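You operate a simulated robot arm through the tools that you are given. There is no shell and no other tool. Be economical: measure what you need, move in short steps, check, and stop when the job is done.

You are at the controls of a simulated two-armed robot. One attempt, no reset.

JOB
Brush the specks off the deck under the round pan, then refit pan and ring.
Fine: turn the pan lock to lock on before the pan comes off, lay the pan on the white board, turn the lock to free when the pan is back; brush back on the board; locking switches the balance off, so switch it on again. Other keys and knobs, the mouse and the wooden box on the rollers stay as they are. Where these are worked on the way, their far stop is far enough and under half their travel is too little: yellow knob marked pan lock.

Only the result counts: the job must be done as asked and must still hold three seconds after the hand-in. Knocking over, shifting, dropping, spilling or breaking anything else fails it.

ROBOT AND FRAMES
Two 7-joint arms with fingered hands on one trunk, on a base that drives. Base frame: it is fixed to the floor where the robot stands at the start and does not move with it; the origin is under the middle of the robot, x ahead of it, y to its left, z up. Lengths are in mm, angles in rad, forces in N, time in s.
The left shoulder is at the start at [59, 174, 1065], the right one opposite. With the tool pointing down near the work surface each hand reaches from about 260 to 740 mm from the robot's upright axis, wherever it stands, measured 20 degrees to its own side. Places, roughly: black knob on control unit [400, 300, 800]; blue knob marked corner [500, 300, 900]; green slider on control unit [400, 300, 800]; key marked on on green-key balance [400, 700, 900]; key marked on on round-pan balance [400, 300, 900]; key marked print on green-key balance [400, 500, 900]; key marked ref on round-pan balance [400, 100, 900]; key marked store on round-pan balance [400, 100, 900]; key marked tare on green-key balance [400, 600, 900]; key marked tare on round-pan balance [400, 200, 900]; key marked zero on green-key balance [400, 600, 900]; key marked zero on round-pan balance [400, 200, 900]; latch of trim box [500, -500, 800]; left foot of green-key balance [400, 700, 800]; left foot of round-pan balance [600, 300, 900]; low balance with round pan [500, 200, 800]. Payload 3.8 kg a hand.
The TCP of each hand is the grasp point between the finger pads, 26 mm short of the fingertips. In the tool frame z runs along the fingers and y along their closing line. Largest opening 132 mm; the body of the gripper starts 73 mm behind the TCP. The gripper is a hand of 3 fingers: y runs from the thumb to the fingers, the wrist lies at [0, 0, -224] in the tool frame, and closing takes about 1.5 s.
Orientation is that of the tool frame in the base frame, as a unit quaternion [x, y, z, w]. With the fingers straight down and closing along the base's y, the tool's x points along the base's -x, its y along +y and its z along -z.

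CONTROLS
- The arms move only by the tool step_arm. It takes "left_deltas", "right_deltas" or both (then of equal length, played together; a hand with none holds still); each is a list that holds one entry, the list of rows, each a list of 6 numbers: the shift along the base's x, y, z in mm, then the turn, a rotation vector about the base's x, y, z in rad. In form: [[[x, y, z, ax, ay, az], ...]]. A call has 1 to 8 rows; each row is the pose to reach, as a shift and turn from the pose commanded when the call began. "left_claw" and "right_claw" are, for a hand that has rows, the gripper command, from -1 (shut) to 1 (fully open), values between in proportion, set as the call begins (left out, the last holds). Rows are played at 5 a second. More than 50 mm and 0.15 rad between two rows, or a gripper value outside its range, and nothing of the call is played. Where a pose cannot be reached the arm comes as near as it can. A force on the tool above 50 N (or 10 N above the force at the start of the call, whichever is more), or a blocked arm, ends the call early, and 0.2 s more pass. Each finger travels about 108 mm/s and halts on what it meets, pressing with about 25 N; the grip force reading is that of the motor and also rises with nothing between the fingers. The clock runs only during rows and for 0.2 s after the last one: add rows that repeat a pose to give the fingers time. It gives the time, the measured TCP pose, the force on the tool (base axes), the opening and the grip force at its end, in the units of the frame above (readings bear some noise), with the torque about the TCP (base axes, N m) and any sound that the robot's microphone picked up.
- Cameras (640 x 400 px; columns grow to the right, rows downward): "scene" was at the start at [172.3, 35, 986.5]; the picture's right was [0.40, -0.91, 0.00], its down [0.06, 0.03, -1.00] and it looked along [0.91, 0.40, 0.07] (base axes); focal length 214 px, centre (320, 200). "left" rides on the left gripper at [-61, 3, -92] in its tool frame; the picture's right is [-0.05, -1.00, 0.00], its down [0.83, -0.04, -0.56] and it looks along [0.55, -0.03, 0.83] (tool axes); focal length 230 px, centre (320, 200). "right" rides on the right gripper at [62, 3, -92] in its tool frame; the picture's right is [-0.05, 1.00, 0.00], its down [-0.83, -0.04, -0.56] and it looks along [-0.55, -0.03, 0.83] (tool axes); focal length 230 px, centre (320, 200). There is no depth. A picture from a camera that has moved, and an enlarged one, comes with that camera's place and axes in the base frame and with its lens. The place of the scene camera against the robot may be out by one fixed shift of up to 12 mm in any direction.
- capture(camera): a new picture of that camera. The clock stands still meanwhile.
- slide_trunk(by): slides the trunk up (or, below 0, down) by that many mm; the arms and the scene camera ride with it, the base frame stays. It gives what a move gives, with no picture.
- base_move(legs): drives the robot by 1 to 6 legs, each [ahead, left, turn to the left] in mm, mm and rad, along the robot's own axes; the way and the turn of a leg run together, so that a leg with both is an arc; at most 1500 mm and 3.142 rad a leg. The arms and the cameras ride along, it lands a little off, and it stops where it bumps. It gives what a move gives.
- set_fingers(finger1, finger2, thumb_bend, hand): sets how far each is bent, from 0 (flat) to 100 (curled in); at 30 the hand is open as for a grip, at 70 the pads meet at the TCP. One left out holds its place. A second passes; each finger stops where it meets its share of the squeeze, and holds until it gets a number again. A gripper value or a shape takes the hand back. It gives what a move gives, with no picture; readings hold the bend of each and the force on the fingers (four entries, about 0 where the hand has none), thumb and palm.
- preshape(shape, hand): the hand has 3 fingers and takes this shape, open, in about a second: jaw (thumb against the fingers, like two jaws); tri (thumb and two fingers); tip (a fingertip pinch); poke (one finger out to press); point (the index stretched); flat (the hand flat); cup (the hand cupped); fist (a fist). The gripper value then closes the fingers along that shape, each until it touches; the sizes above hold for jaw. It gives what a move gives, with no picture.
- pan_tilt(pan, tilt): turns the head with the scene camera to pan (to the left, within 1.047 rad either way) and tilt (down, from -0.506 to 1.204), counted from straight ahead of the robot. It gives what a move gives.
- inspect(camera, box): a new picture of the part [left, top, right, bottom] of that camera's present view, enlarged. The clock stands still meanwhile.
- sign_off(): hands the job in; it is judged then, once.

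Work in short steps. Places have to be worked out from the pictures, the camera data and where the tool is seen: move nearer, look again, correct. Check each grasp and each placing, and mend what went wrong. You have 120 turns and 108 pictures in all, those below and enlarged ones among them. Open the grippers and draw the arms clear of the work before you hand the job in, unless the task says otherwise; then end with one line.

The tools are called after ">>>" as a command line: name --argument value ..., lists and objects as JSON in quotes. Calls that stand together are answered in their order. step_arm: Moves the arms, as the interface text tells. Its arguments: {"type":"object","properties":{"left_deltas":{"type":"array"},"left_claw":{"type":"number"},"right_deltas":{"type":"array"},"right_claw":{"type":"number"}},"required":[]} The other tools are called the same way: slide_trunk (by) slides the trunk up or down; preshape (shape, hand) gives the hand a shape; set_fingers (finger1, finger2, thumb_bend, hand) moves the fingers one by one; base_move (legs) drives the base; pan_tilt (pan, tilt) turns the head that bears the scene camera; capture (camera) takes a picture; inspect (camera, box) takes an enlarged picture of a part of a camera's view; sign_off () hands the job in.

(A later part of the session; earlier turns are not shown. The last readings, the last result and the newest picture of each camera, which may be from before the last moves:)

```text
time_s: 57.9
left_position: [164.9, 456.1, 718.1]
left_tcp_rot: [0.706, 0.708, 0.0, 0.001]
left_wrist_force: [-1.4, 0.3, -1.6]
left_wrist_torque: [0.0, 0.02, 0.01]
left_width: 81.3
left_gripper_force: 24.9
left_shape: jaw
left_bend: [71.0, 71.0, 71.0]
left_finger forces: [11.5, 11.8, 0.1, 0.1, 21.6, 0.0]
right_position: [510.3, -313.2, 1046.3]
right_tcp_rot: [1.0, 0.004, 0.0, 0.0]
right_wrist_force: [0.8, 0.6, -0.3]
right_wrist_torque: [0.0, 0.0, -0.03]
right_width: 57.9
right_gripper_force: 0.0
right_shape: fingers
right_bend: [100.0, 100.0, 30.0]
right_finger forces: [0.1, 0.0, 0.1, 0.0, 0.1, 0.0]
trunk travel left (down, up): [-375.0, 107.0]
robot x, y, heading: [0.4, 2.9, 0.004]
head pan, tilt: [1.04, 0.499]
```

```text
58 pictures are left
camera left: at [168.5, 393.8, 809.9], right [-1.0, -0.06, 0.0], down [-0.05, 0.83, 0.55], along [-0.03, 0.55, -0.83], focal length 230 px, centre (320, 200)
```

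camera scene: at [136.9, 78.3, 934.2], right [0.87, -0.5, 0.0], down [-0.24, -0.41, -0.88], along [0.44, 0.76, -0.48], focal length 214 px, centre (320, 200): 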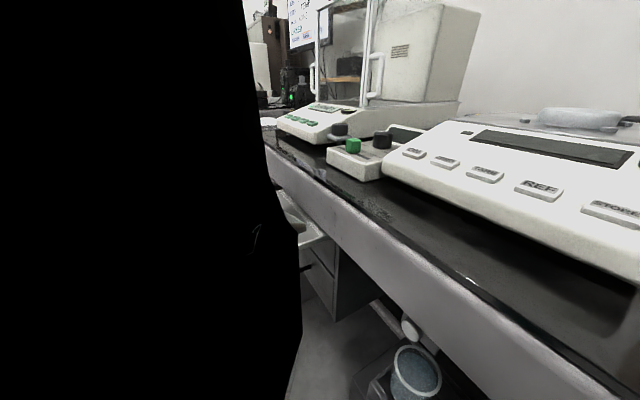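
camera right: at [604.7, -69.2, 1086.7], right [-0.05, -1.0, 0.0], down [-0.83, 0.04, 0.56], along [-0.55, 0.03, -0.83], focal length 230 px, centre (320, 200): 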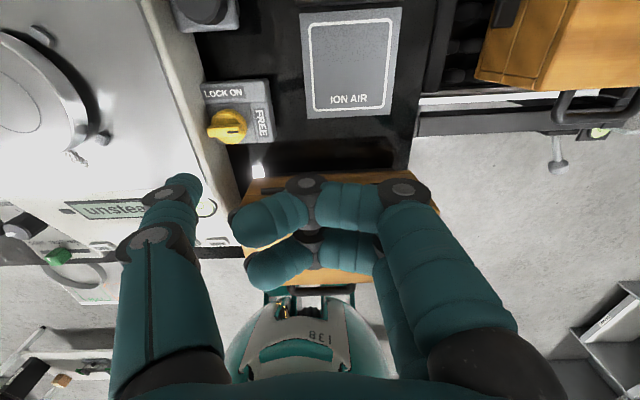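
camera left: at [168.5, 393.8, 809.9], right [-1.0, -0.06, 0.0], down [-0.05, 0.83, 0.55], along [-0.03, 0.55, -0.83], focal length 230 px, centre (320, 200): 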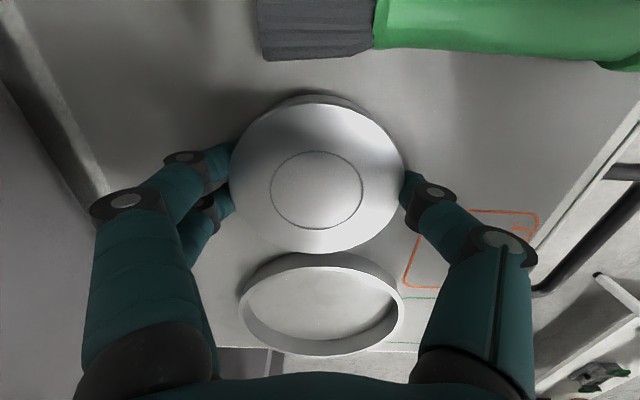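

Still free. Continuing down slowly.

>>> step_arm --left_deltas '[[[0, 0, -3, 0, 0, 0], [0, 0, -6, 0, 0, 0], [0, 0, -9, 0, 0, 0]]]'

>>> step_arm --left_deltas '[[[0, 0, -2, 0, 0, 0], [0, 0, -4, 0, 0, 0]]]'

>>> capture --camera "left"

```text
time_s: 58.5
left_position: [167.3, 455.4, 717.0]
left_tcp_rot: [0.707, 0.707, 0.006, 0.002]
left_wrist_force: [-2.1, -1.9, 33.1]
left_wrist_torque: [-0.11, 0.53, 0.37]
left_width: 77.9
left_gripper_force: 25.0
left_shape: jaw
left_bend: [73.0, 72.0, 72.0]
left_finger forces: [18.6, 19.2, 0.0, 0.1, 42.5, 0.1]
right_position: [509.2, -314.2, 1047.3]
right_tcp_rot: [1.0, 0.004, 0.002, 0.0]
right_wrist_force: [-0.1, 0.2, -0.2]
right_wrist_torque: [-0.03, 0.0, 0.01]
right_width: 57.7
right_gripper_force: 0.1
right_shape: fingers
right_bend: [100.0, 100.0, 30.0]
right_finger forces: [0.1, 0.0, 0.0, 0.0, 0.1, 0.0]
trunk travel left (down, up): [-375.0, 107.0]
robot x, y, heading: [-1.3, -0.8, 0.004]
head pan, tilt: [1.04, 0.499]
stopped in row 3 (left hand): the force on the tool passed its limit at 56 N (the readings are from after the stop); the commanded pose is now the measured one
```

```text
time_s: 59.0
left_position: [169.5, 456.0, 715.6]
left_tcp_rot: [0.707, 0.707, 0.006, 0.003]
left_wrist_force: [-2.5, -3.5, 35.3]
left_wrist_torque: [-0.14, 0.85, 0.46]
left_width: 77.1
left_gripper_force: 25.0
left_shape: jaw
left_bend: [73.0, 72.0, 72.0]
left_finger forces: [17.3, 17.7, 0.0, 0.0, 45.2, 0.0]
right_position: [510.3, -313.6, 1047.0]
right_tcp_rot: [1.0, 0.004, 0.001, 0.0]
right_wrist_force: [-0.3, 1.0, -0.8]
right_wrist_torque: [-0.03, -0.01, 0.0]
right_width: 57.9
right_gripper_force: 0.0
right_shape: fingers
right_bend: [100.0, 100.0, 30.0]
right_finger forces: [0.1, 0.1, 0.1, 0.1, 0.0, 0.1]
trunk travel left (down, up): [-375.0, 107.0]
robot x, y, heading: [-1.9, -0.6, 0.007]
head pan, tilt: [1.04, 0.499]
stopped in row 2 (left hand): the force on the tool passed its limit at 54 N (the readings are from after the stop); the commanded pose is now the measured one
```

```text
57 pictures are left
camera left: at [171.3, 393.0, 806.8], right [-1.0, -0.05, -0.01], down [-0.05, 0.83, 0.56], along [-0.02, 0.56, -0.83], focal length 230 px, centre (320, 200)
```

left: 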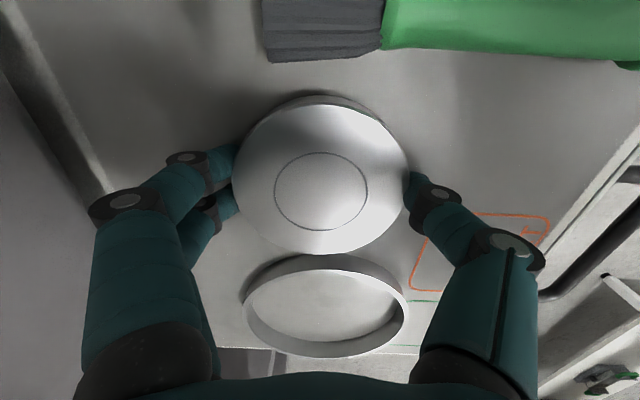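

Contact at TCP z≈717. I relieve the pressure slightly and open to ~108 mm, then rise.

>>> step_arm --left_deltas '[[[0, 0, 2, 0, 0, 0], [0, 0, 2, 0, 0, 0], [0, 0, 2, 0, 0, 0], [0, 0, 3, 0, 0, 0]]]' --left_claw 0.65

>>> capture --camera "left"

```text
time_s: 60.0
left_position: [169.4, 457.7, 716.6]
left_tcp_rot: [0.707, 0.707, 0.006, 0.002]
left_wrist_force: [8.1, -2.6, 23.6]
left_wrist_torque: [-0.14, 1.26, 0.11]
left_width: 108.1
left_gripper_force: 0.2
left_shape: jaw
left_bend: [57.0, 57.0, 58.0]
left_finger forces: [0.0, 0.1, 0.0, 0.0, 23.6, 0.0]
right_position: [511.1, -313.9, 1045.6]
right_tcp_rot: [1.0, 0.004, 0.0, -0.001]
right_wrist_force: [0.0, 1.1, 0.0]
right_wrist_torque: [0.02, 0.0, 0.0]
right_width: 58.0
right_gripper_force: 0.1
right_shape: fingers
right_bend: [100.0, 100.0, 30.0]
right_finger forces: [0.1, 0.0, 0.0, 0.0, 0.0, 0.0]
trunk travel left (down, up): [-375.0, 107.0]
robot x, y, heading: [0.5, 3.6, 0.004]
head pan, tilt: [1.04, 0.499]
```

```text
56 pictures are left
camera left: at [171.4, 394.2, 808.0], right [-1.0, -0.05, -0.01], down [-0.05, 0.83, 0.56], along [-0.02, 0.56, -0.83], focal length 230 px, centre (320, 200)
```

left: 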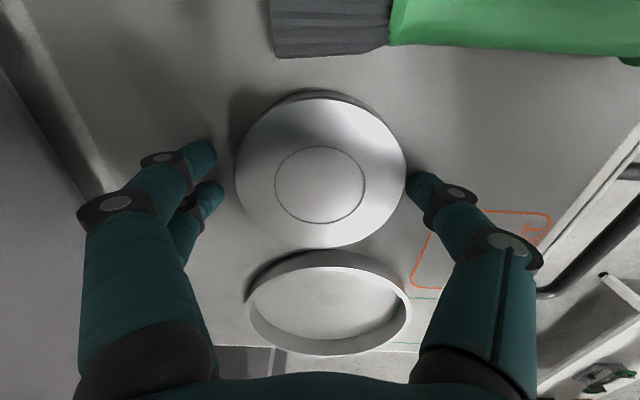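

Pan is released and resting; thumb still presses. I shift the hand away from the pan in -x and rise.

>>> step_arm --left_deltas '[[[-3, 0, 4, 0, 0, 0], [-9, 0, 6, 0, 0, 0], [-9, 0, 20, 0, 0, 0], [-9, 0, 45, 0, 0, 0], [-9, 0, 80, 0, 0, 0], [-9, 0, 110, 0, 0, 0]]]'

>>> capture --camera "left"

```text
time_s: 61.4
left_position: [162.9, 459.0, 826.3]
left_tcp_rot: [0.707, 0.707, 0.004, 0.003]
left_wrist_force: [-0.3, -0.6, -0.1]
left_wrist_torque: [-0.02, -0.03, -0.02]
left_width: 109.0
left_gripper_force: 0.1
left_shape: jaw
left_bend: [57.0, 57.0, 53.0]
left_finger forces: [0.1, 0.0, 0.0, 0.1, 0.0, 0.0]
left hand out of reach, approached as far as the arm can: row 6
right_position: [509.6, -313.9, 1047.1]
right_tcp_rot: [1.0, 0.005, 0.0, 0.001]
right_wrist_force: [0.4, 0.0, -0.2]
right_wrist_torque: [0.0, 0.0, -0.02]
right_width: 58.4
right_gripper_force: 0.0
right_shape: fingers
right_bend: [100.0, 100.0, 30.0]
right_finger forces: [0.1, 0.1, 0.0, 0.0, 0.0, 0.1]
trunk travel left (down, up): [-375.0, 107.0]
robot x, y, heading: [-2.1, -0.6, 0.009]
head pan, tilt: [1.04, 0.499]
```

```text
55 pictures are left
camera left: at [163.5, 396.3, 917.4], right [-1.0, -0.05, -0.01], down [-0.05, 0.83, 0.56], along [-0.02, 0.56, -0.83], focal length 230 px, centre (320, 200)
```

left: 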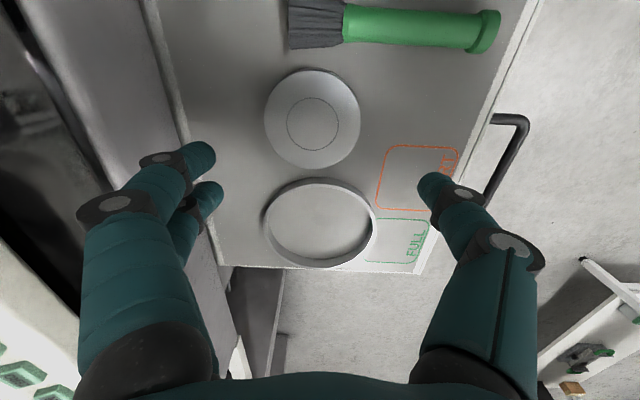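

Pan rests at ≈[169,452]; brush handle runs along x (35–148) at y≈383, bristles to +x. I turn to yaw 0 and go over the handle with a 66 mm opening.

>>> step_arm --left_deltas '[[[-10, -10, -5, 0, 0, 0.14], [-20, -20, -5, 0, 0, 0.28], [-30, -30, -5, 0, 0, 0.42], [-40, -40, -10, 0, 0, 0.56], [-50, -50, -15, 0, 0, 0.7], [-57, -60, -20, 0, 0, 0.84], [-62, -70, -25, 0, 0, 0.98], [-66, -75, -25, 0, 0, 1.12]]]' --left_claw 0.0

>>> step_arm --left_deltas '[[[0, 0, 0, 0, 0, 0.14], [0, 0, 0, 0, 0, 0.28], [0, 0, 0, 0, 0, 0.42], [0, 0, 0, 0, 0, 0.45]]]'

>>> capture --camera "left"

```text
time_s: 63.2
left_position: [127.8, 465.3, 788.5]
left_tcp_rot: [0.223, 0.975, 0.004, -0.001]
left_wrist_force: [0.7, -0.2, -0.4]
left_wrist_torque: [0.03, -0.01, -0.02]
left_width: 66.5
left_gripper_force: 0.0
left_shape: jaw
left_bend: [73.0, 73.0, 70.0]
left_finger forces: [0.0, 0.1, 0.1, 0.0, 0.0, 0.0]
left hand out of reach, approached as far as the arm can: row 1, 2, 3, 4, 5, 6, 7, 8
right_position: [509.9, -314.3, 1045.8]
right_tcp_rot: [1.0, 0.005, 0.0, 0.0]
right_wrist_force: [0.5, -0.5, -0.3]
right_wrist_torque: [0.0, -0.02, 0.03]
right_width: 58.0
right_gripper_force: 0.0
right_shape: fingers
right_bend: [100.0, 100.0, 30.0]
right_finger forces: [0.0, 0.0, 0.0, 0.0, 0.0, 0.0]
trunk travel left (down, up): [-375.0, 107.0]
robot x, y, heading: [-0.5, 2.3, 0.001]
head pan, tilt: [1.04, 0.499]
```

```text
time_s: 64.2
left_position: [126.6, 464.3, 787.2]
left_tcp_rot: [0.0, 1.0, 0.002, -0.004]
left_wrist_force: [0.2, -0.1, -0.1]
left_wrist_torque: [0.01, -0.01, -0.03]
left_width: 66.5
left_gripper_force: 0.1
left_shape: jaw
left_bend: [73.0, 73.0, 70.0]
left_finger forces: [0.1, 0.1, 0.0, 0.1, 0.1, 0.1]
right_position: [510.4, -314.0, 1046.7]
right_tcp_rot: [1.0, 0.004, 0.0, -0.001]
right_wrist_force: [-0.4, 0.3, 0.3]
right_wrist_torque: [0.02, 0.02, 0.0]
right_width: 58.2
right_gripper_force: 0.1
right_shape: fingers
right_bend: [100.0, 100.0, 30.0]
right_finger forces: [0.1, 0.0, 0.1, 0.0, 0.0, 0.0]
trunk travel left (down, up): [-375.0, 107.0]
robot x, y, heading: [-3.0, 3.6, 0.009]
head pan, tilt: [1.04, 0.499]
```

```text
54 pictures are left
camera left: at [188.9, 466.4, 879.0], right [0.05, -1.0, 0.0], down [-0.83, -0.05, 0.56], along [-0.56, -0.03, -0.83], focal length 230 px, centre (320, 200)
```

left: 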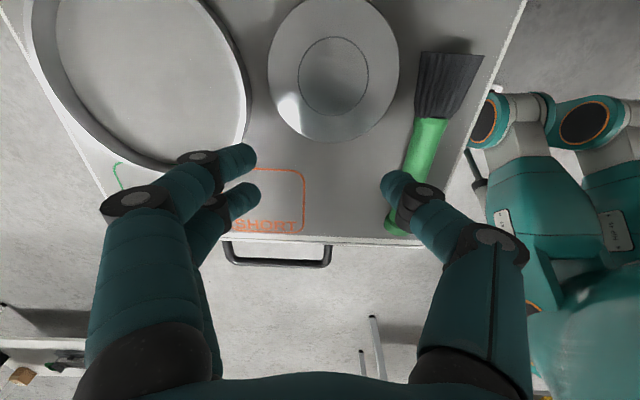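

Too close to the body for the arm; I shift the base 120 mm right so the brush is farther out.

>>> base_move --legs '[[0, -120, 0]]'

>>> step_arm --left_deltas '[[[-10, 10, 0, 0, 0, 0], [-20, 25, 0, 0, 0, 0], [-30, 39, 0, 0, 0, 0], [-30, 39, 0, 0, 0, 0]]]'

>>> capture --camera "left"

```text
time_s: 66.0
left_position: [126.6, 342.7, 788.4]
left_tcp_rot: [0.0, 1.0, 0.003, -0.004]
left_wrist_force: [-0.2, 0.4, 0.4]
left_wrist_torque: [0.0, 0.02, 0.03]
left_width: 66.1
left_gripper_force: 0.0
left_shape: jaw
left_bend: [73.0, 73.0, 70.0]
left_finger forces: [0.1, 0.1, 0.1, 0.0, 0.0, 0.0]
right_position: [511.2, -436.4, 1045.9]
right_tcp_rot: [1.0, 0.005, 0.001, 0.001]
right_wrist_force: [-0.2, -0.9, 0.0]
right_wrist_torque: [0.02, 0.01, -0.01]
right_width: 57.9
right_gripper_force: 0.0
right_shape: fingers
right_bend: [100.0, 100.0, 30.0]
right_finger forces: [0.0, 0.0, 0.0, 0.0, 0.0, 0.0]
trunk travel left (down, up): [-375.0, 107.0]
robot x, y, heading: [-2.9, -124.1, 0.008]
head pan, tilt: [1.04, 0.499]
```

```text
time_s: 67.0
left_position: [96.9, 377.5, 787.5]
left_tcp_rot: [0.001, 1.0, 0.003, -0.003]
left_wrist_force: [0.0, 0.7, 0.3]
left_wrist_torque: [0.02, 0.02, -0.01]
left_width: 66.6
left_gripper_force: 0.2
left_shape: jaw
left_bend: [73.0, 73.0, 70.0]
left_finger forces: [0.0, 0.1, 0.0, 0.1, 0.1, 0.1]
right_position: [512.8, -436.2, 1047.1]
right_tcp_rot: [1.0, 0.005, -0.001, 0.0]
right_wrist_force: [-0.3, -0.6, 0.2]
right_wrist_torque: [0.0, 0.02, 0.01]
right_width: 58.1
right_gripper_force: 0.0
right_shape: fingers
right_bend: [100.0, 100.0, 30.0]
right_finger forces: [0.0, 0.1, 0.0, 0.1, 0.0, 0.0]
trunk travel left (down, up): [-375.0, 107.0]
robot x, y, heading: [-1.7, -125.5, 0.011]
head pan, tilt: [1.04, 0.499]
```

```text
53 pictures are left
camera left: at [158.1, 380.7, 879.3], right [0.05, -1.0, 0.0], down [-0.83, -0.05, 0.56], along [-0.56, -0.02, -0.83], focal length 230 px, centre (320, 200)
```

left: 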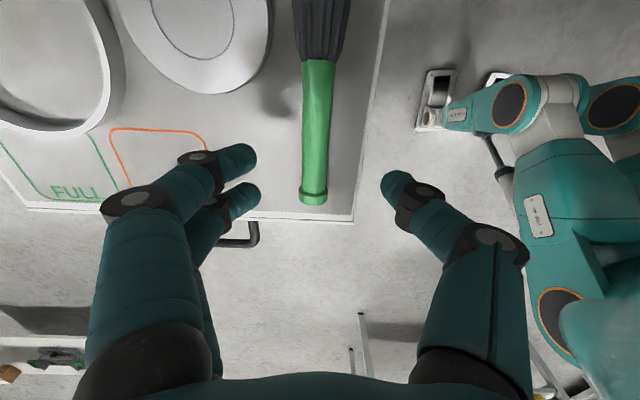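

Handle spans x 42–150 at y≈382. Descend to TCP z≈721 around it.

>>> step_arm --left_deltas '[[[0, 4, -25, 0, 0, 0], [0, 4, -45, 0, 0, 0], [0, 4, -60, 0, 0, 0], [0, 4, -66, 0, 0, 0]]]'

>>> capture --camera "left"

```text
time_s: 68.0
left_position: [98.4, 384.7, 722.0]
left_tcp_rot: [0.0, 1.0, 0.003, -0.002]
left_wrist_force: [0.3, 0.4, -0.3]
left_wrist_torque: [0.05, -0.03, 0.02]
left_width: 66.3
left_gripper_force: 0.1
left_shape: jaw
left_bend: [73.0, 73.0, 70.0]
left_finger forces: [0.1, 0.1, 0.0, 0.0, 0.0, 0.0]
right_position: [511.3, -436.6, 1047.4]
right_tcp_rot: [1.0, 0.005, 0.0, 0.0]
right_wrist_force: [0.2, -0.1, -0.4]
right_wrist_torque: [0.02, -0.02, -0.02]
right_width: 57.7
right_gripper_force: 0.0
right_shape: fingers
right_bend: [100.0, 100.0, 30.0]
right_finger forces: [0.0, 0.0, 0.0, 0.1, 0.0, 0.1]
trunk travel left (down, up): [-375.0, 107.0]
robot x, y, heading: [-0.4, -120.8, 0.009]
head pan, tilt: [1.04, 0.499]
```

```text
52 pictures are left
camera left: at [159.4, 386.7, 813.0], right [0.05, -1.0, -0.01], down [-0.83, -0.05, 0.56], along [-0.56, -0.02, -0.83], focal length 230 px, centre (320, 200)
```

left: 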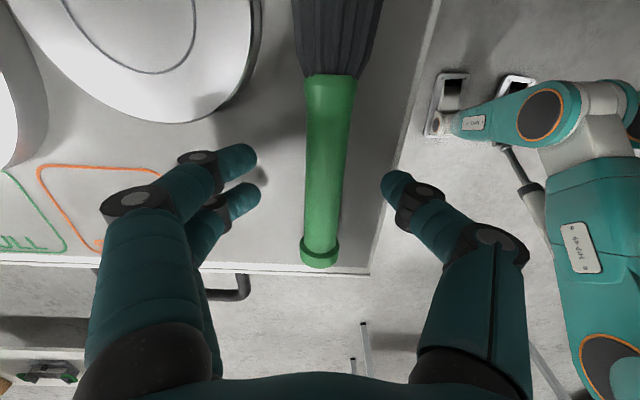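

Handle is centred between the fingers. Close on it.

>>> step_arm --left_deltas '[[[0, -1, -2, 0, 0, 0], [0, -1, -2, 0, 0, 0], [0, -1, -2, 0, 0, 0], [0, -1, -2, 0, 0, 0], [0, -1, -2, 0, 0, 0], [0, -1, -2, 0, 0, 0]]]' --left_claw -1

>>> capture --camera "left"

```text
time_s: 69.3
left_position: [97.3, 384.0, 718.5]
left_tcp_rot: [0.0, 1.0, 0.002, -0.003]
left_wrist_force: [0.6, 0.6, -0.6]
left_wrist_torque: [-0.02, 0.02, 0.05]
left_width: 15.6
left_gripper_force: 25.5
left_shape: jaw
left_bend: [72.0, 72.0, 70.0]
left_finger forces: [11.3, 11.0, 0.0, 0.1, 22.3, 0.0]
right_position: [512.5, -435.9, 1045.7]
right_tcp_rot: [1.0, 0.005, 0.0, 0.0]
right_wrist_force: [0.0, 0.3, 0.2]
right_wrist_torque: [0.03, -0.01, 0.02]
right_width: 57.9
right_gripper_force: 0.1
right_shape: fingers
right_bend: [100.0, 100.0, 30.0]
right_finger forces: [0.1, 0.0, 0.1, 0.1, 0.1, 0.0]
trunk travel left (down, up): [-375.0, 107.0]
robot x, y, heading: [-0.9, -125.2, 0.007]
head pan, tilt: [1.04, 0.499]
```

```text
51 pictures are left
camera left: at [158.8, 385.4, 810.3], right [0.05, -1.0, 0.0], down [-0.83, -0.05, 0.56], along [-0.56, -0.03, -0.83], focal length 230 px, centre (320, 200)
```

left: 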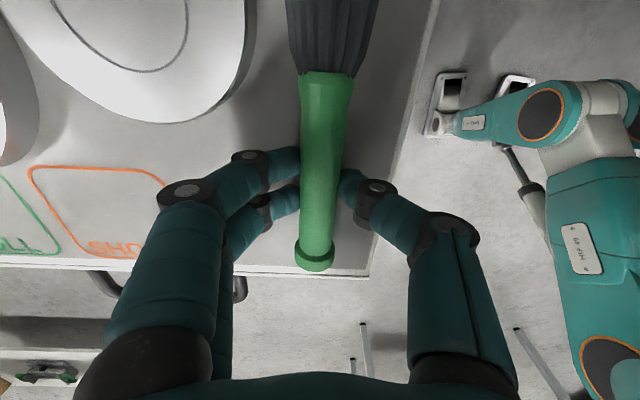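

Handle gripped (15.6 mm, ~22 N). Lift and check.

>>> step_arm --left_deltas '[[[0, 0, 15, 0, 0, 0], [0, 0, 45, 0, 0, 0], [0, 0, 80, 0, 0, 0], [10, -15, 115, 0, 0, 0], [25, -40, 150, 0, 0, 0], [50, -60, 180, 0, 0, 0], [80, -80, 205, 0, 0, 0], [115, -105, 230, 0, 0, 0]]]'

>>> capture --camera "left"

```text
time_s: 71.2
left_position: [213.0, 278.0, 950.5]
left_tcp_rot: [0.0, 1.0, 0.003, -0.003]
left_wrist_force: [-0.5, 0.1, -0.6]
left_wrist_torque: [0.03, 0.01, -0.01]
left_width: 15.2
left_gripper_force: 25.0
left_shape: jaw
left_bend: [72.0, 72.0, 70.0]
left_finger forces: [11.3, 11.1, 0.1, 0.0, 22.3, 0.1]
left hand out of reach, approached as far as the arm can: row 5, 6, 7
right_position: [511.7, -435.6, 1046.2]
right_tcp_rot: [1.0, 0.006, 0.0, -0.001]
right_wrist_force: [-0.4, -0.3, 0.4]
right_wrist_torque: [-0.02, 0.04, 0.04]
right_width: 58.1
right_gripper_force: 0.0
right_shape: fingers
right_bend: [100.0, 100.0, 30.0]
right_finger forces: [0.0, 0.0, 0.1, 0.0, 0.0, 0.0]
trunk travel left (down, up): [-375.0, 107.0]
robot x, y, heading: [3.3, -125.6, 0.008]
head pan, tilt: [1.04, 0.499]
```

```text
50 pictures are left
camera left: at [274.6, 279.7, 1042.1], right [0.05, -1.0, -0.01], down [-0.83, -0.05, 0.56], along [-0.56, -0.03, -0.83], focal length 230 px, centre (320, 200)
```

left: 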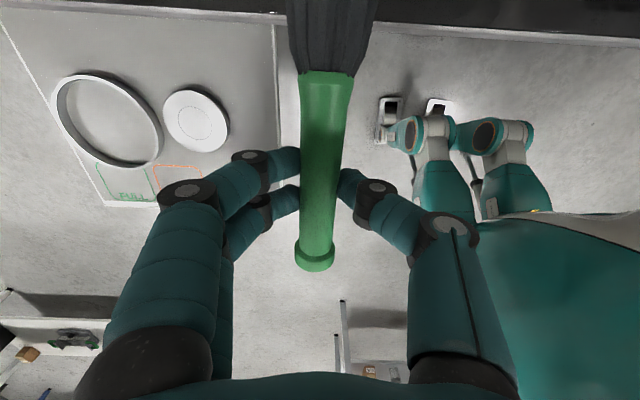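

Brush is held straight. I carry it over the balance front with a slight tip-down pitch and look at the deck.

>>> step_arm --left_deltas '[[[30, -10, 10, 0, 0.03, 0], [65, -20, 20, 0, 0.06, 0], [100, -30, 25, 0, 0.09, 0], [135, -40, 30, 0, 0.12, 0], [165, -50, 30, 0, 0.15, 0], [185, -60, 30, 0, 0.17, 0]]]'

>>> pan_tilt --pan 0.7 --tilt 0.2

>>> capture --camera "scene"

>>> capture --camera "left"

```text
time_s: 72.5
left_position: [396.7, 221.1, 979.6]
left_tcp_rot: [0.0, 0.996, 0.003, -0.088]
left_wrist_force: [0.2, -0.2, -1.1]
left_wrist_torque: [0.01, 0.01, -0.01]
left_width: 15.1
left_gripper_force: 25.1
left_shape: jaw
left_bend: [72.0, 72.0, 70.0]
left_finger forces: [11.2, 11.1, 0.0, 0.0, 22.4, 0.0]
right_position: [511.7, -438.0, 1046.3]
right_tcp_rot: [1.0, 0.006, 0.0, 0.0]
right_wrist_force: [0.0, -0.5, -0.5]
right_wrist_torque: [-0.01, 0.02, 0.03]
right_width: 58.0
right_gripper_force: 0.0
right_shape: fingers
right_bend: [100.0, 100.0, 30.0]
right_finger forces: [0.0, 0.0, 0.1, 0.0, 0.1, 0.0]
trunk travel left (down, up): [-375.0, 107.0]
robot x, y, heading: [0.8, -120.2, 0.01]
head pan, tilt: [1.04, 0.499]
```

```text
time_s: 73.4
left_position: [397.1, 220.9, 978.0]
left_tcp_rot: [0.001, 0.996, 0.002, -0.088]
left_wrist_force: [0.5, -1.0, 0.0]
left_wrist_torque: [0.01, 0.0, 0.02]
left_width: 15.5
left_gripper_force: 24.7
left_shape: jaw
left_bend: [72.0, 72.0, 70.0]
left_finger forces: [11.3, 11.1, 0.0, 0.0, 22.5, 0.1]
right_position: [511.7, -435.2, 1048.0]
right_tcp_rot: [1.0, 0.005, 0.0, 0.001]
right_wrist_force: [-0.2, -0.5, -0.6]
right_wrist_torque: [0.01, 0.01, 0.02]
right_width: 58.0
right_gripper_force: 0.1
right_shape: fingers
right_bend: [100.0, 100.0, 30.0]
right_finger forces: [0.0, 0.0, 0.0, 0.0, 0.1, 0.0]
trunk travel left (down, up): [-375.0, 107.0]
robot x, y, heading: [1.7, -123.7, 0.009]
head pan, tilt: [0.7, 0.201]
```

```text
49 pictures are left
camera scene: at [162.9, -62.6, 961.9], right [0.65, -0.76, 0.0], down [-0.15, -0.13, -0.98], along [0.74, 0.64, -0.2], focal length 214 px, centre (320, 200)
```

scene: 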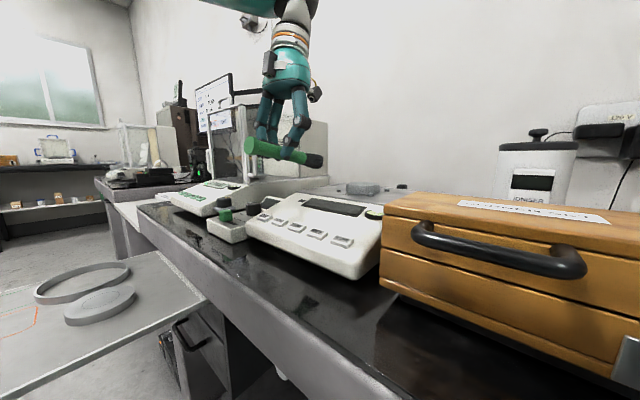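

```text
48 pictures are left
camera left: at [473.4, 223.0, 1057.6], right [0.05, -1.0, -0.01], down [-0.72, -0.05, 0.69], along [-0.69, -0.03, -0.72], focal length 230 px, centre (320, 200)
```

left: 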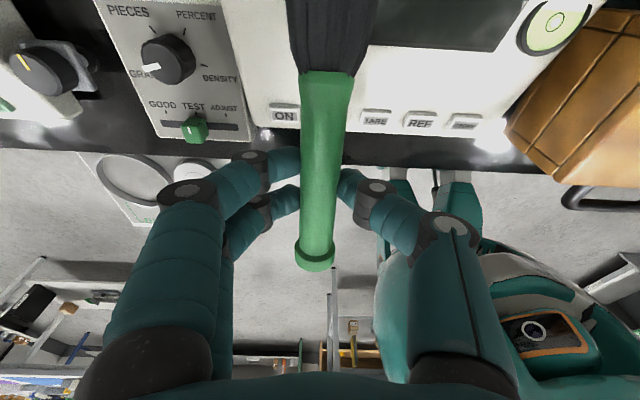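

The left camera can't see the bristle tip; I zoom the scene camera on the deck and brush.

>>> inspect --camera "scene" --box '[230, 110, 430, 240]'

```text
3.08 times, centred on (330, 175) of scene
camera zoom: at [162.9, -62.6, 961.9], right [0.65, -0.76, 0.0], down [-0.15, -0.13, -0.98], along [0.74, 0.64, -0.2], focal length 660 px, centre (289, 277)
```

zoom: 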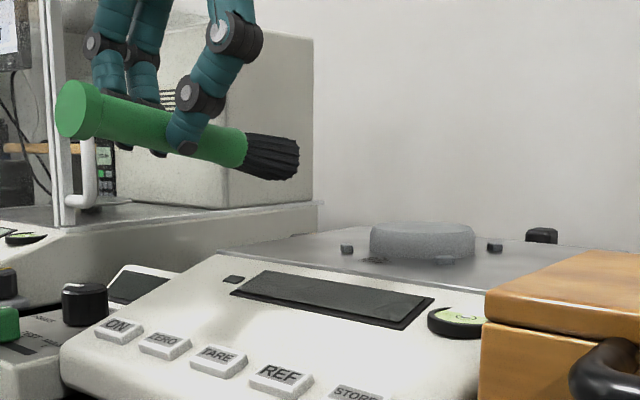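

Hub and specks are visible. I position the bristles just on the -y side of the specks, still above deck, and check alignment.

>>> step_arm --left_deltas '[[[10, -25, -5, 0, 0, 0], [20, -50, -12, 0, 0, 0], [35, -68, -25, 0, 0, 0], [49, -78, -38, 0, 0, 0]]]'

>>> inspect --camera "scene" --box '[280, 130, 430, 230]'

```text
time_s: 74.4
left_position: [448.5, 142.9, 941.3]
left_tcp_rot: [0.001, 0.996, 0.002, -0.088]
left_wrist_force: [0.3, 0.1, 0.4]
left_wrist_torque: [-0.02, -0.02, 0.01]
left_width: 15.8
left_gripper_force: 25.1
left_shape: jaw
left_bend: [72.0, 72.0, 70.0]
left_finger forces: [11.3, 11.1, 0.0, 0.1, 22.5, 0.0]
right_position: [511.0, -434.1, 1046.7]
right_tcp_rot: [1.0, 0.006, 0.0, 0.0]
right_wrist_force: [-0.7, 0.6, 0.0]
right_wrist_torque: [0.04, -0.01, -0.01]
right_width: 57.7
right_gripper_force: 0.1
right_shape: fingers
right_bend: [100.0, 100.0, 30.0]
right_finger forces: [0.1, 0.1, 0.0, 0.0, 0.0, 0.1]
trunk travel left (down, up): [-375.0, 107.0]
robot x, y, heading: [-0.3, -125.1, 0.01]
head pan, tilt: [0.7, 0.201]
```

```text
4.00 times, centred on (355, 180) of scene
camera zoom: at [163.3, -62.8, 961.9], right [0.65, -0.76, 0.0], down [-0.15, -0.13, -0.98], along [0.74, 0.64, -0.2], focal length 858 px, centre (180, 280)
```

zoom: 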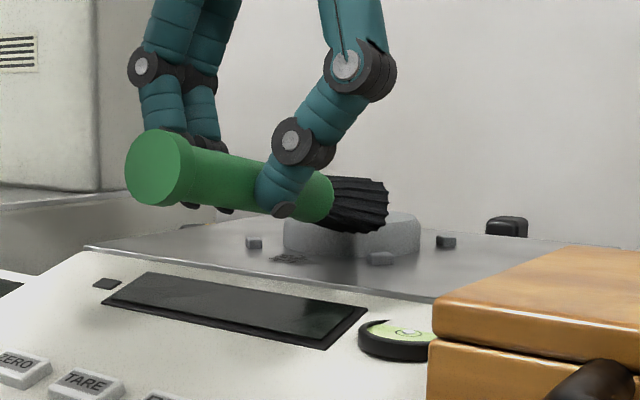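

Scene view suggests the tip may be close to the front-right peg. I bring the right hand camera alongside for a second view.

>>> step_arm --right_deltas '[[[4, 47, -5, 0, 0, 0], [8, 94, -10, 0, 0, 0], [12, 141, -15, 0, 0, 0], [16, 188, -20, 0, 0, 0], [20, 235, -25, 0, 0, 0], [24, 282, -30, 0, 0, 0], [28, 329, -30, 0, 0, 0], [30, 370, -30, 0, 0, 0]]]'

>>> capture --camera "right"

```text
time_s: 76.2
left_position: [448.3, 143.9, 941.6]
left_tcp_rot: [0.0, 0.996, 0.002, -0.089]
left_wrist_force: [-0.5, -0.4, 0.3]
left_wrist_torque: [-0.03, 0.0, -0.04]
left_width: 15.4
left_gripper_force: 25.1
left_shape: jaw
left_bend: [72.0, 72.0, 70.0]
left_finger forces: [11.2, 11.0, 0.0, 0.0, 22.5, 0.0]
right_position: [541.5, -67.2, 1016.5]
right_tcp_rot: [1.0, 0.004, 0.001, 0.001]
right_wrist_force: [0.1, 0.4, -0.5]
right_wrist_torque: [-0.01, -0.03, -0.04]
right_width: 58.1
right_gripper_force: 0.0
right_shape: fingers
right_bend: [100.0, 100.0, 30.0]
right_finger forces: [0.0, 0.0, 0.1, 0.1, 0.0, 0.0]
trunk travel left (down, up): [-375.0, 107.0]
robot x, y, heading: [-1.4, -124.3, 0.003]
head pan, tilt: [0.7, 0.201]
```

```text
45 pictures are left
camera right: at [603.5, -70.4, 1107.7], right [-0.04, -1.0, 0.0], down [-0.83, 0.04, 0.55], along [-0.55, 0.02, -0.83], focal length 230 px, centre (320, 200)
```

right: 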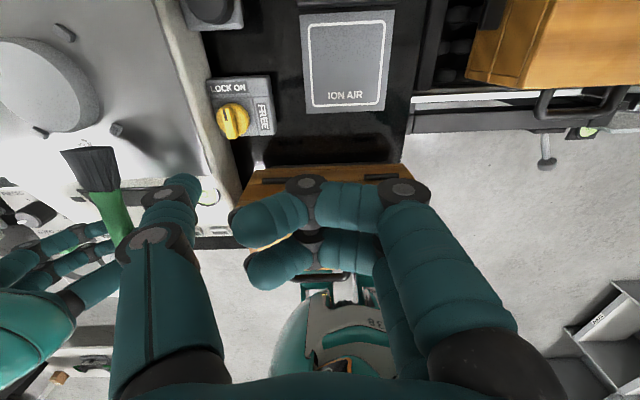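

Second view confirms tip at ≈[534,141] and pegs at ≈[547,126],[546,201],[621,128] (centre ≈[584,165]). Zoom for specks.

>>> inspect --camera "right" --box '[0, 0, 220, 200]'

```text
2.00 times, centred on (110, 100) of right
camera zoom: at [603.5, -70.4, 1107.7], right [-0.04, -1.0, 0.0], down [-0.83, 0.04, 0.55], along [-0.55, 0.02, -0.83], focal length 460 px, centre (740, 400)
```

zoom: 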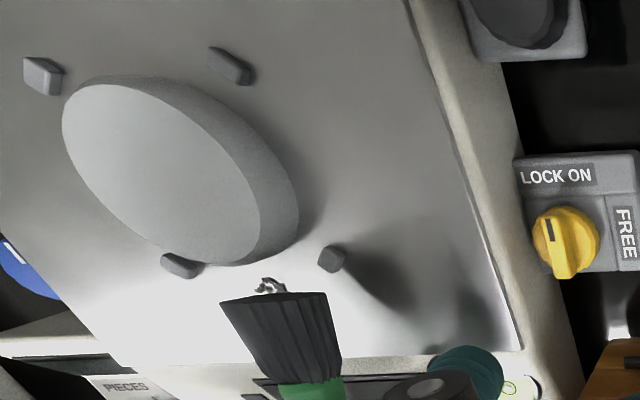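

Specks lie just ahead of the tip, x≈512–536, y≈160–180. I lower the bristles onto the deck on the -y side.

>>> step_arm --left_deltas '[[[3, -7, -5, 0, 0, 0], [3, -7, -10, 0, 0, 0], [3, -7, -14, 0, 0, 0], [3, -7, -17, 0, 0, 0]]]'

>>> inspect --camera "right" --box '[0, 0, 220, 200]'

>>> inspect --camera "scene" --box '[280, 130, 430, 230]'

```text
time_s: 77.2
left_position: [449.9, 133.4, 924.8]
left_tcp_rot: [0.0, 0.996, 0.002, -0.087]
left_wrist_force: [-0.8, 0.6, 0.6]
left_wrist_torque: [0.0, -0.02, 0.0]
left_width: 15.4
left_gripper_force: 24.7
left_shape: jaw
left_bend: [72.0, 72.0, 70.0]
left_finger forces: [11.6, 10.9, 0.0, 0.0, 22.4, 0.0]
right_position: [542.2, -69.1, 1015.9]
right_tcp_rot: [1.0, 0.005, 0.001, 0.0]
right_wrist_force: [-0.2, 0.7, -0.5]
right_wrist_torque: [0.0, 0.03, -0.02]
right_width: 57.8
right_gripper_force: 0.0
right_shape: fingers
right_bend: [100.0, 100.0, 30.0]
right_finger forces: [0.0, 0.1, 0.1, 0.1, 0.1, 0.0]
trunk travel left (down, up): [-375.0, 107.0]
robot x, y, heading: [-0.3, -123.6, 0.005]
head pan, tilt: [0.7, 0.201]
```

```text
2.00 times, centred on (110, 100) of right
camera zoom: at [603.5, -71.6, 1107.7], right [-0.04, -1.0, 0.0], down [-0.83, 0.04, 0.55], along [-0.55, 0.02, -0.83], focal length 460 px, centre (740, 400)
```

zoom: 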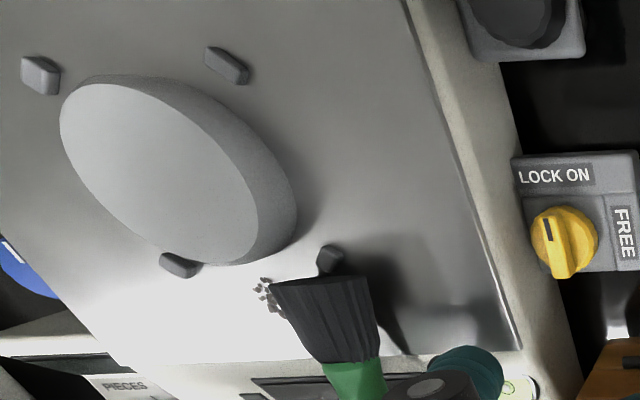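

```text
4.00 times, centred on (355, 180) of scene
camera zoom: at [162.9, -62.6, 962.0], right [0.65, -0.76, 0.0], down [-0.15, -0.13, -0.98], along [0.74, 0.64, -0.2], focal length 858 px, centre (180, 280)
```

zoom: 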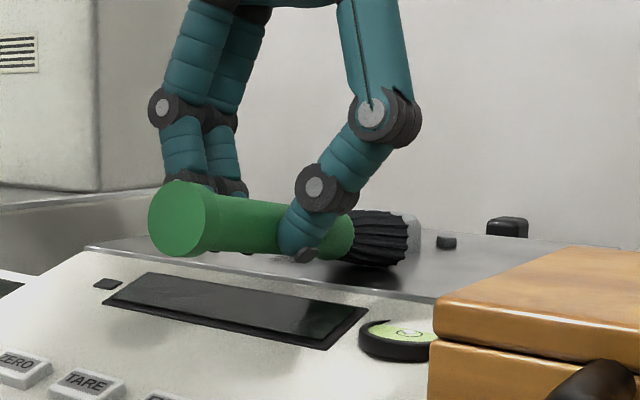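

Bristles just above/at the deck beside the specks. Lower 4 mm more and sweep toward +y.

>>> step_arm --left_deltas '[[[0, 0, -4, 0, 0, 0], [0, 10, -5, 0, 0, 0], [0, 25, -5, 0, 0, 0], [0, 40, -5, 0, 0, 0], [0, 55, -5, 0, 0, 0]]]'

>>> inspect --camera "right" --box '[0, 0, 220, 200]'

>>> inspect --camera "scene" --box '[280, 130, 430, 230]'

```text
time_s: 78.4
left_position: [450.5, 186.7, 920.6]
left_tcp_rot: [0.0, 0.996, 0.002, -0.088]
left_wrist_force: [0.0, -0.5, 1.4]
left_wrist_torque: [-0.02, -0.12, -0.03]
left_width: 15.5
left_gripper_force: 24.8
left_shape: jaw
left_bend: [72.0, 72.0, 70.0]
left_finger forces: [12.3, 10.8, 0.0, 0.0, 23.6, 0.1]
right_position: [542.2, -67.8, 1017.5]
right_tcp_rot: [1.0, 0.005, 0.0, 0.0]
right_wrist_force: [-0.7, 0.4, 0.8]
right_wrist_torque: [-0.01, 0.01, -0.02]
right_width: 58.0
right_gripper_force: 0.1
right_shape: fingers
right_bend: [100.0, 100.0, 30.0]
right_finger forces: [0.1, 0.0, 0.0, 0.1, 0.0, 0.0]
trunk travel left (down, up): [-375.0, 107.0]
robot x, y, heading: [3.3, -120.6, 0.001]
head pan, tilt: [0.7, 0.201]
```

```text
2.00 times, centred on (110, 100) of right
camera zoom: at [603.5, -71.5, 1107.8], right [-0.04, -1.0, 0.0], down [-0.83, 0.04, 0.55], along [-0.55, 0.02, -0.83], focal length 460 px, centre (740, 400)
```

zoom: 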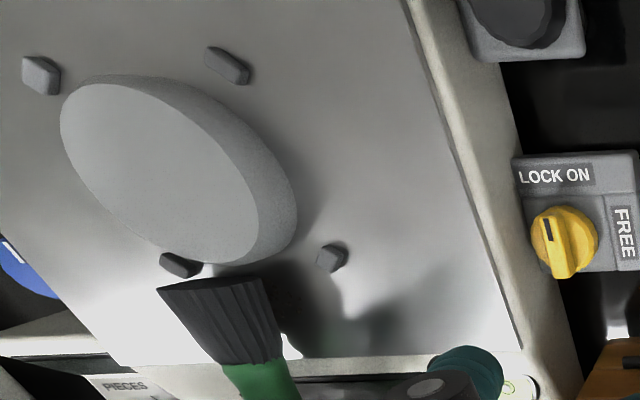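

```text
4.00 times, centred on (355, 180) of scene
camera zoom: at [162.8, -62.5, 962.0], right [0.65, -0.76, 0.0], down [-0.15, -0.13, -0.98], along [0.74, 0.64, -0.2], focal length 858 px, centre (180, 280)
```

zoom: 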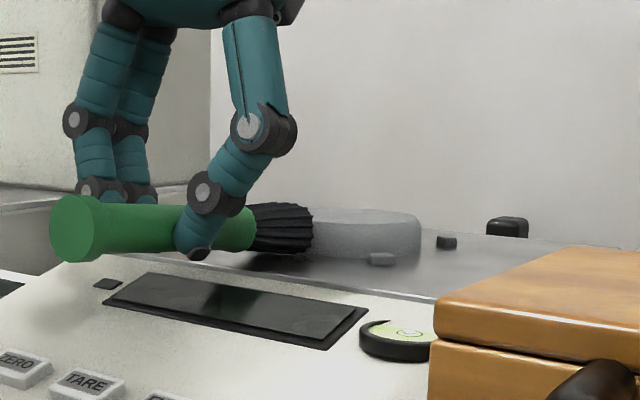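

Light contact; continue the stroke off the +y edge, then lift.

>>> step_arm --left_deltas '[[[0, 20, 0, 0, 0, 0], [0, 40, 0, 0, 0, 0], [0, 60, 0, 0, 0, 0], [0, 80, 0, 0, 0, 0], [0, 100, 0, 0, 0, 0], [0, 118, 0, 0, 0, 0], [0, 118, 20, 0, 0, 0]]]'

>>> inspect --camera "right" --box '[0, 50, 160, 180]'

```text
time_s: 80.0
left_position: [450.2, 308.9, 940.4]
left_tcp_rot: [0.0, 0.996, 0.002, -0.088]
left_wrist_force: [0.9, -0.4, -0.6]
left_wrist_torque: [0.0, 0.02, 0.02]
left_width: 15.4
left_gripper_force: 25.2
left_shape: jaw
left_bend: [72.0, 72.0, 70.0]
left_finger forces: [12.0, 11.1, 0.0, 0.0, 23.2, 0.0]
right_position: [542.3, -68.1, 1017.5]
right_tcp_rot: [1.0, 0.004, 0.001, 0.0]
right_wrist_force: [0.7, -0.3, 0.6]
right_wrist_torque: [-0.05, 0.0, -0.02]
right_width: 57.8
right_gripper_force: 0.0
right_shape: fingers
right_bend: [100.0, 100.0, 30.0]
right_finger forces: [0.0, 0.0, 0.1, 0.0, 0.0, 0.1]
trunk travel left (down, up): [-375.0, 107.0]
robot x, y, heading: [1.9, -125.7, 0.008]
head pan, tilt: [0.7, 0.201]
```

```text
3.08 times, centred on (80, 115) of right
camera zoom: at [603.3, -72.0, 1107.9], right [-0.04, -1.0, 0.0], down [-0.83, 0.03, 0.55], along [-0.55, 0.02, -0.83], focal length 708 px, centre (1058, 462)
```

zoom: 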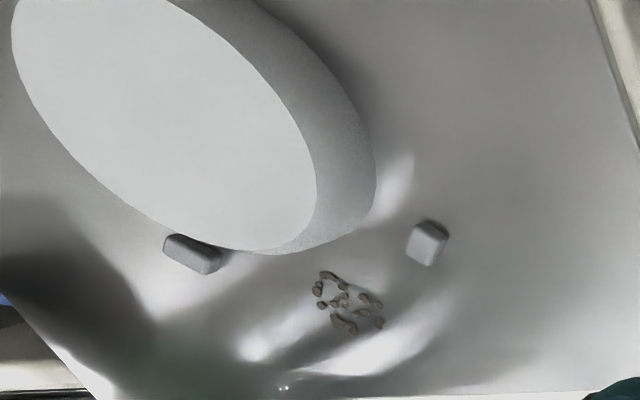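

Specks are thinned but not gone; the patch centre is [526,169]. I do back-and-forth strokes with slightly more pressure.

>>> step_arm --left_deltas '[[[2, -45, 0, 0, 0, 0], [2, -90, 0, 0, 0, 0], [2, -105, -15, 0, 0, 0], [2, -110, -22, 0, 0, 0], [2, -130, -22, 0, 0, 0], [2, -150, -22, 0, 0, 0], [2, -170, -22, 0, 0, 0], [2, -176, -22, 0, 0, 0]]]'

>>> step_arm --left_deltas '[[[0, 20, 0, 0, 0, 0], [0, 40, 0, 0, 0, 0], [0, 60, 0, 0, 0, 0], [0, 76, 0, 0, 0, 0], [0, 56, 0, 0, 0, 0], [0, 36, 0, 0, 0, 0], [0, 16, 0, 0, 0, 0], [0, 0, 0, 0, 0, 0]]]'

>>> step_arm --left_deltas '[[[0, 20, 0, 0, 0, 0], [0, 40, 0, 0, 0, 0], [0, 60, 0, 0, 0, 0], [0, 80, 0, 0, 0, 0], [0, 120, 0, 0, 0, 0], [0, 160, 5, 0, 0, 0]]]'

>>> inspect --camera "right" --box '[0, 50, 160, 180]'

```text
time_s: 81.8
left_position: [449.5, 129.1, 918.5]
left_tcp_rot: [0.0, 0.996, 0.003, -0.088]
left_wrist_force: [-1.9, 1.8, 2.8]
left_wrist_torque: [0.05, -0.09, 0.1]
left_width: 15.5
left_gripper_force: 25.8
left_shape: jaw
left_bend: [72.0, 72.0, 70.0]
left_finger forces: [13.8, 10.5, 0.1, 0.1, 23.2, 0.0]
right_position: [541.3, -69.6, 1016.1]
right_tcp_rot: [1.0, 0.005, 0.001, 0.0]
right_wrist_force: [-0.1, 0.2, -0.3]
right_wrist_torque: [0.0, 0.02, -0.01]
right_width: 57.8
right_gripper_force: 0.0
right_shape: fingers
right_bend: [100.0, 100.0, 30.0]
right_finger forces: [0.1, 0.0, 0.0, 0.0, 0.1, 0.0]
trunk travel left (down, up): [-375.0, 107.0]
robot x, y, heading: [2.2, -120.5, 0.009]
head pan, tilt: [0.7, 0.201]
```

```text
time_s: 83.6
left_position: [450.6, 130.7, 916.0]
left_tcp_rot: [-0.001, 0.996, 0.003, -0.089]
left_wrist_force: [-6.8, 3.7, 2.3]
left_wrist_torque: [0.11, 0.01, 0.34]
left_width: 15.6
left_gripper_force: 24.8
left_shape: jaw
left_bend: [72.0, 72.0, 70.0]
left_finger forces: [16.5, 10.9, 0.0, 0.0, 22.8, 0.0]
right_position: [540.5, -68.1, 1017.3]
right_tcp_rot: [1.0, 0.005, 0.002, -0.001]
right_wrist_force: [0.2, 0.3, 0.1]
right_wrist_torque: [0.02, 0.0, 0.02]
right_width: 57.9
right_gripper_force: 0.0
right_shape: fingers
right_bend: [100.0, 100.0, 30.0]
right_finger forces: [0.0, 0.0, 0.0, 0.1, 0.1, 0.1]
trunk travel left (down, up): [-375.0, 107.0]
robot x, y, heading: [-1.6, -120.7, 0.007]
head pan, tilt: [0.7, 0.201]
```

```text
time_s: 85.0
left_position: [451.2, 290.4, 926.5]
left_tcp_rot: [0.0, 0.996, 0.002, -0.088]
left_wrist_force: [-0.3, 0.4, -0.4]
left_wrist_torque: [-0.01, -0.01, 0.0]
left_width: 15.3
left_gripper_force: 25.4
left_shape: jaw
left_bend: [72.0, 72.0, 70.0]
left_finger forces: [12.8, 11.4, 0.0, 0.0, 24.2, 0.1]
right_position: [541.8, -67.6, 1016.8]
right_tcp_rot: [1.0, 0.005, 0.001, 0.0]
right_wrist_force: [0.4, 0.1, 0.1]
right_wrist_torque: [0.01, 0.02, 0.02]
right_width: 58.3
right_gripper_force: 0.1
right_shape: fingers
right_bend: [100.0, 100.0, 30.0]
right_finger forces: [0.0, 0.1, 0.1, 0.0, 0.0, 0.0]
trunk travel left (down, up): [-375.0, 107.0]
robot x, y, heading: [5.0, -120.4, 0.008]
head pan, tilt: [0.7, 0.201]
```

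```text
3.08 times, centred on (80, 115) of right
camera zoom: at [603.3, -71.2, 1107.8], right [-0.04, -1.0, 0.0], down [-0.83, 0.04, 0.55], along [-0.55, 0.02, -0.83], focal length 708 px, centre (1058, 462)
```

zoom: 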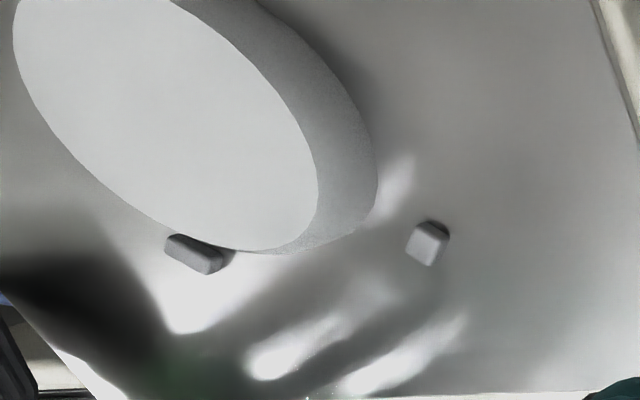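

The deck is clean. Now carry the brush back: lift, retract and level it.

>>> step_arm --left_deltas '[[[-5, -5, 25, 0, 0, 0], [-30, -8, 45, 0, -0.03, 0], [-70, -10, 50, 0, -0.06, 0], [-110, -12, 50, 0, -0.09, 0], [-150, -12, 40, 0, -0.12, 0], [-190, -12, 30, 0, -0.15, 0], [-225, -12, 25, 0, -0.174, 0], [-238, -12, 24, 0, -0.174, 0]]]'

>>> step_arm --left_deltas '[[[-25, 20, -20, 0, 0, 0], [-50, 40, -45, 0, 0, 0], [-75, 60, -75, 0, 0, 0], [-95, 80, -105, 0, 0, 0], [-110, 100, -130, 0, 0, 0], [-116, 105, -160, 0, 0, 0]]]'

>>> capture --camera "left"

```text
time_s: 86.8
left_position: [214.4, 280.3, 947.6]
left_tcp_rot: [-0.005, 1.0, -0.001, -0.001]
left_wrist_force: [-0.7, 0.1, -0.7]
left_wrist_torque: [0.05, 0.02, 0.0]
left_width: 15.4
left_gripper_force: 24.6
left_shape: jaw
left_bend: [72.0, 72.0, 70.0]
left_finger forces: [12.3, 11.2, 0.0, 0.0, 23.3, 0.1]
right_position: [541.1, -68.3, 1017.5]
right_tcp_rot: [1.0, 0.005, 0.001, 0.0]
right_wrist_force: [-0.2, 0.0, -0.9]
right_wrist_torque: [0.05, -0.06, -0.01]
right_width: 57.6
right_gripper_force: 0.1
right_shape: fingers
right_bend: [100.0, 100.0, 30.0]
right_finger forces: [0.0, 0.1, 0.0, 0.1, 0.1, 0.1]
trunk travel left (down, up): [-375.0, 107.0]
robot x, y, heading: [0.2, -122.5, 0.008]
head pan, tilt: [0.7, 0.201]
```

```text
time_s: 88.2
left_position: [98.5, 385.7, 786.0]
left_tcp_rot: [0.0, 1.0, 0.002, -0.001]
left_wrist_force: [-0.1, 1.2, 0.1]
left_wrist_torque: [0.01, 0.03, -0.02]
left_width: 15.2
left_gripper_force: 25.4
left_shape: jaw
left_bend: [72.0, 72.0, 70.0]
left_finger forces: [11.9, 11.0, 0.1, 0.1, 23.0, 0.1]
left hand out of reach, approached as far as the arm can: row 1, 2, 3
right_position: [543.0, -68.2, 1016.7]
right_tcp_rot: [1.0, 0.005, 0.0, -0.001]
right_wrist_force: [0.1, -0.2, -0.1]
right_wrist_torque: [0.0, 0.01, 0.01]
right_width: 58.1
right_gripper_force: 0.0
right_shape: fingers
right_bend: [100.0, 100.0, 30.0]
right_finger forces: [0.0, 0.0, 0.0, 0.0, 0.0, 0.1]
trunk travel left (down, up): [-375.0, 107.0]
robot x, y, heading: [-0.6, -120.4, 0.006]
head pan, tilt: [0.7, 0.201]
```

```text
37 pictures are left
camera left: at [159.6, 387.3, 876.5], right [0.05, -1.0, 0.0], down [-0.83, -0.05, 0.56], along [-0.56, -0.02, -0.83], focal length 230 px, centre (320, 200)
```

left: 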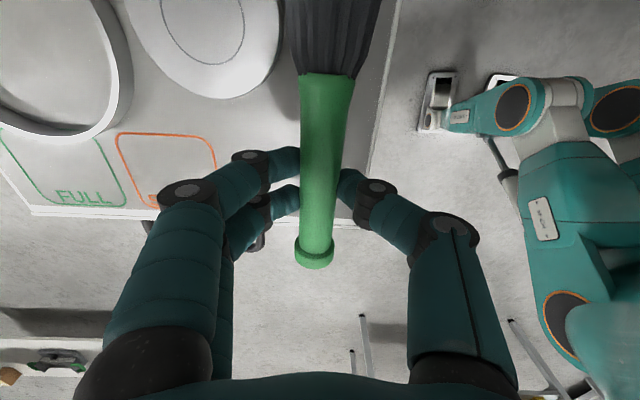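

Brush back over its old place. Lower to TCP z≈719.5 and open to 66 mm.

>>> step_arm --left_deltas '[[[0, -1, -25, 0, 0, 0], [0, -1, -45, 0, 0, 0], [0, -1, -58, 0, 0, 0], [0, -1, -64, 0, 0, 0], [0, -1, -66.5, 0, 0, 0]]]'

>>> step_arm --left_deltas '[[[0, 0, 0, 0, 0, 0], [0, 0, 0, 0, 0, 0], [0, 0, 0, 0, 0, 0], [0, 0, 20, 0, 0, 0], [0, 0, 45, 0, 0, 0], [0, 0, 75, 0, 0, 0]]]' --left_claw 0.0

>>> capture --camera "left"

```text
time_s: 89.4
left_position: [97.9, 381.8, 720.2]
left_tcp_rot: [0.0, 1.0, 0.003, -0.001]
left_wrist_force: [0.4, 0.0, 0.0]
left_wrist_torque: [-0.03, 0.02, 0.0]
left_width: 15.4
left_gripper_force: 24.9
left_shape: jaw
left_bend: [72.0, 72.0, 70.0]
left_finger forces: [11.9, 11.5, 0.0, 0.0, 23.3, 0.0]
right_position: [541.7, -69.7, 1016.4]
right_tcp_rot: [1.0, 0.005, 0.0, 0.0]
right_wrist_force: [-0.5, -0.5, 0.3]
right_wrist_torque: [0.01, -0.02, 0.0]
right_width: 57.9
right_gripper_force: 0.0
right_shape: fingers
right_bend: [100.0, 100.0, 30.0]
right_finger forces: [0.0, 0.0, 0.0, 0.0, 0.1, 0.0]
trunk travel left (down, up): [-375.0, 107.0]
robot x, y, heading: [1.3, -122.0, 0.008]
head pan, tilt: [0.7, 0.201]
```

```text
time_s: 90.8
left_position: [97.6, 380.3, 795.4]
left_tcp_rot: [0.0, 1.0, 0.003, -0.001]
left_wrist_force: [-0.6, -0.4, -0.1]
left_wrist_torque: [0.02, 0.0, 0.01]
left_width: 65.5
left_gripper_force: 0.0
left_shape: jaw
left_bend: [73.0, 73.0, 70.0]
left_finger forces: [0.1, 0.0, 0.1, 0.1, 0.0, 0.0]
right_position: [543.4, -67.9, 1017.4]
right_tcp_rot: [1.0, 0.005, 0.0, -0.001]
right_wrist_force: [-0.4, 0.2, 0.0]
right_wrist_torque: [-0.02, 0.02, 0.03]
right_width: 58.2
right_gripper_force: 0.0
right_shape: fingers
right_bend: [100.0, 100.0, 30.0]
right_finger forces: [0.0, 0.0, 0.0, 0.0, 0.1, 0.0]
trunk travel left (down, up): [-375.0, 107.0]
robot x, y, heading: [3.9, -120.7, 0.01]
head pan, tilt: [0.7, 0.201]
```

```text
36 pictures are left
camera left: at [158.6, 383.1, 885.9], right [0.05, -1.0, 0.0], down [-0.83, -0.05, 0.56], along [-0.56, -0.02, -0.83], focal length 230 px, centre (320, 200)
```

left: 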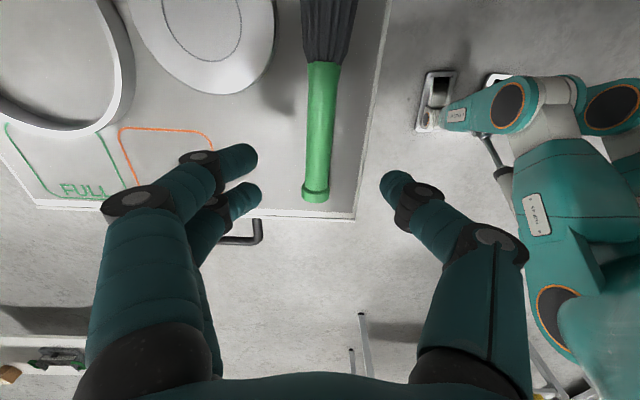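

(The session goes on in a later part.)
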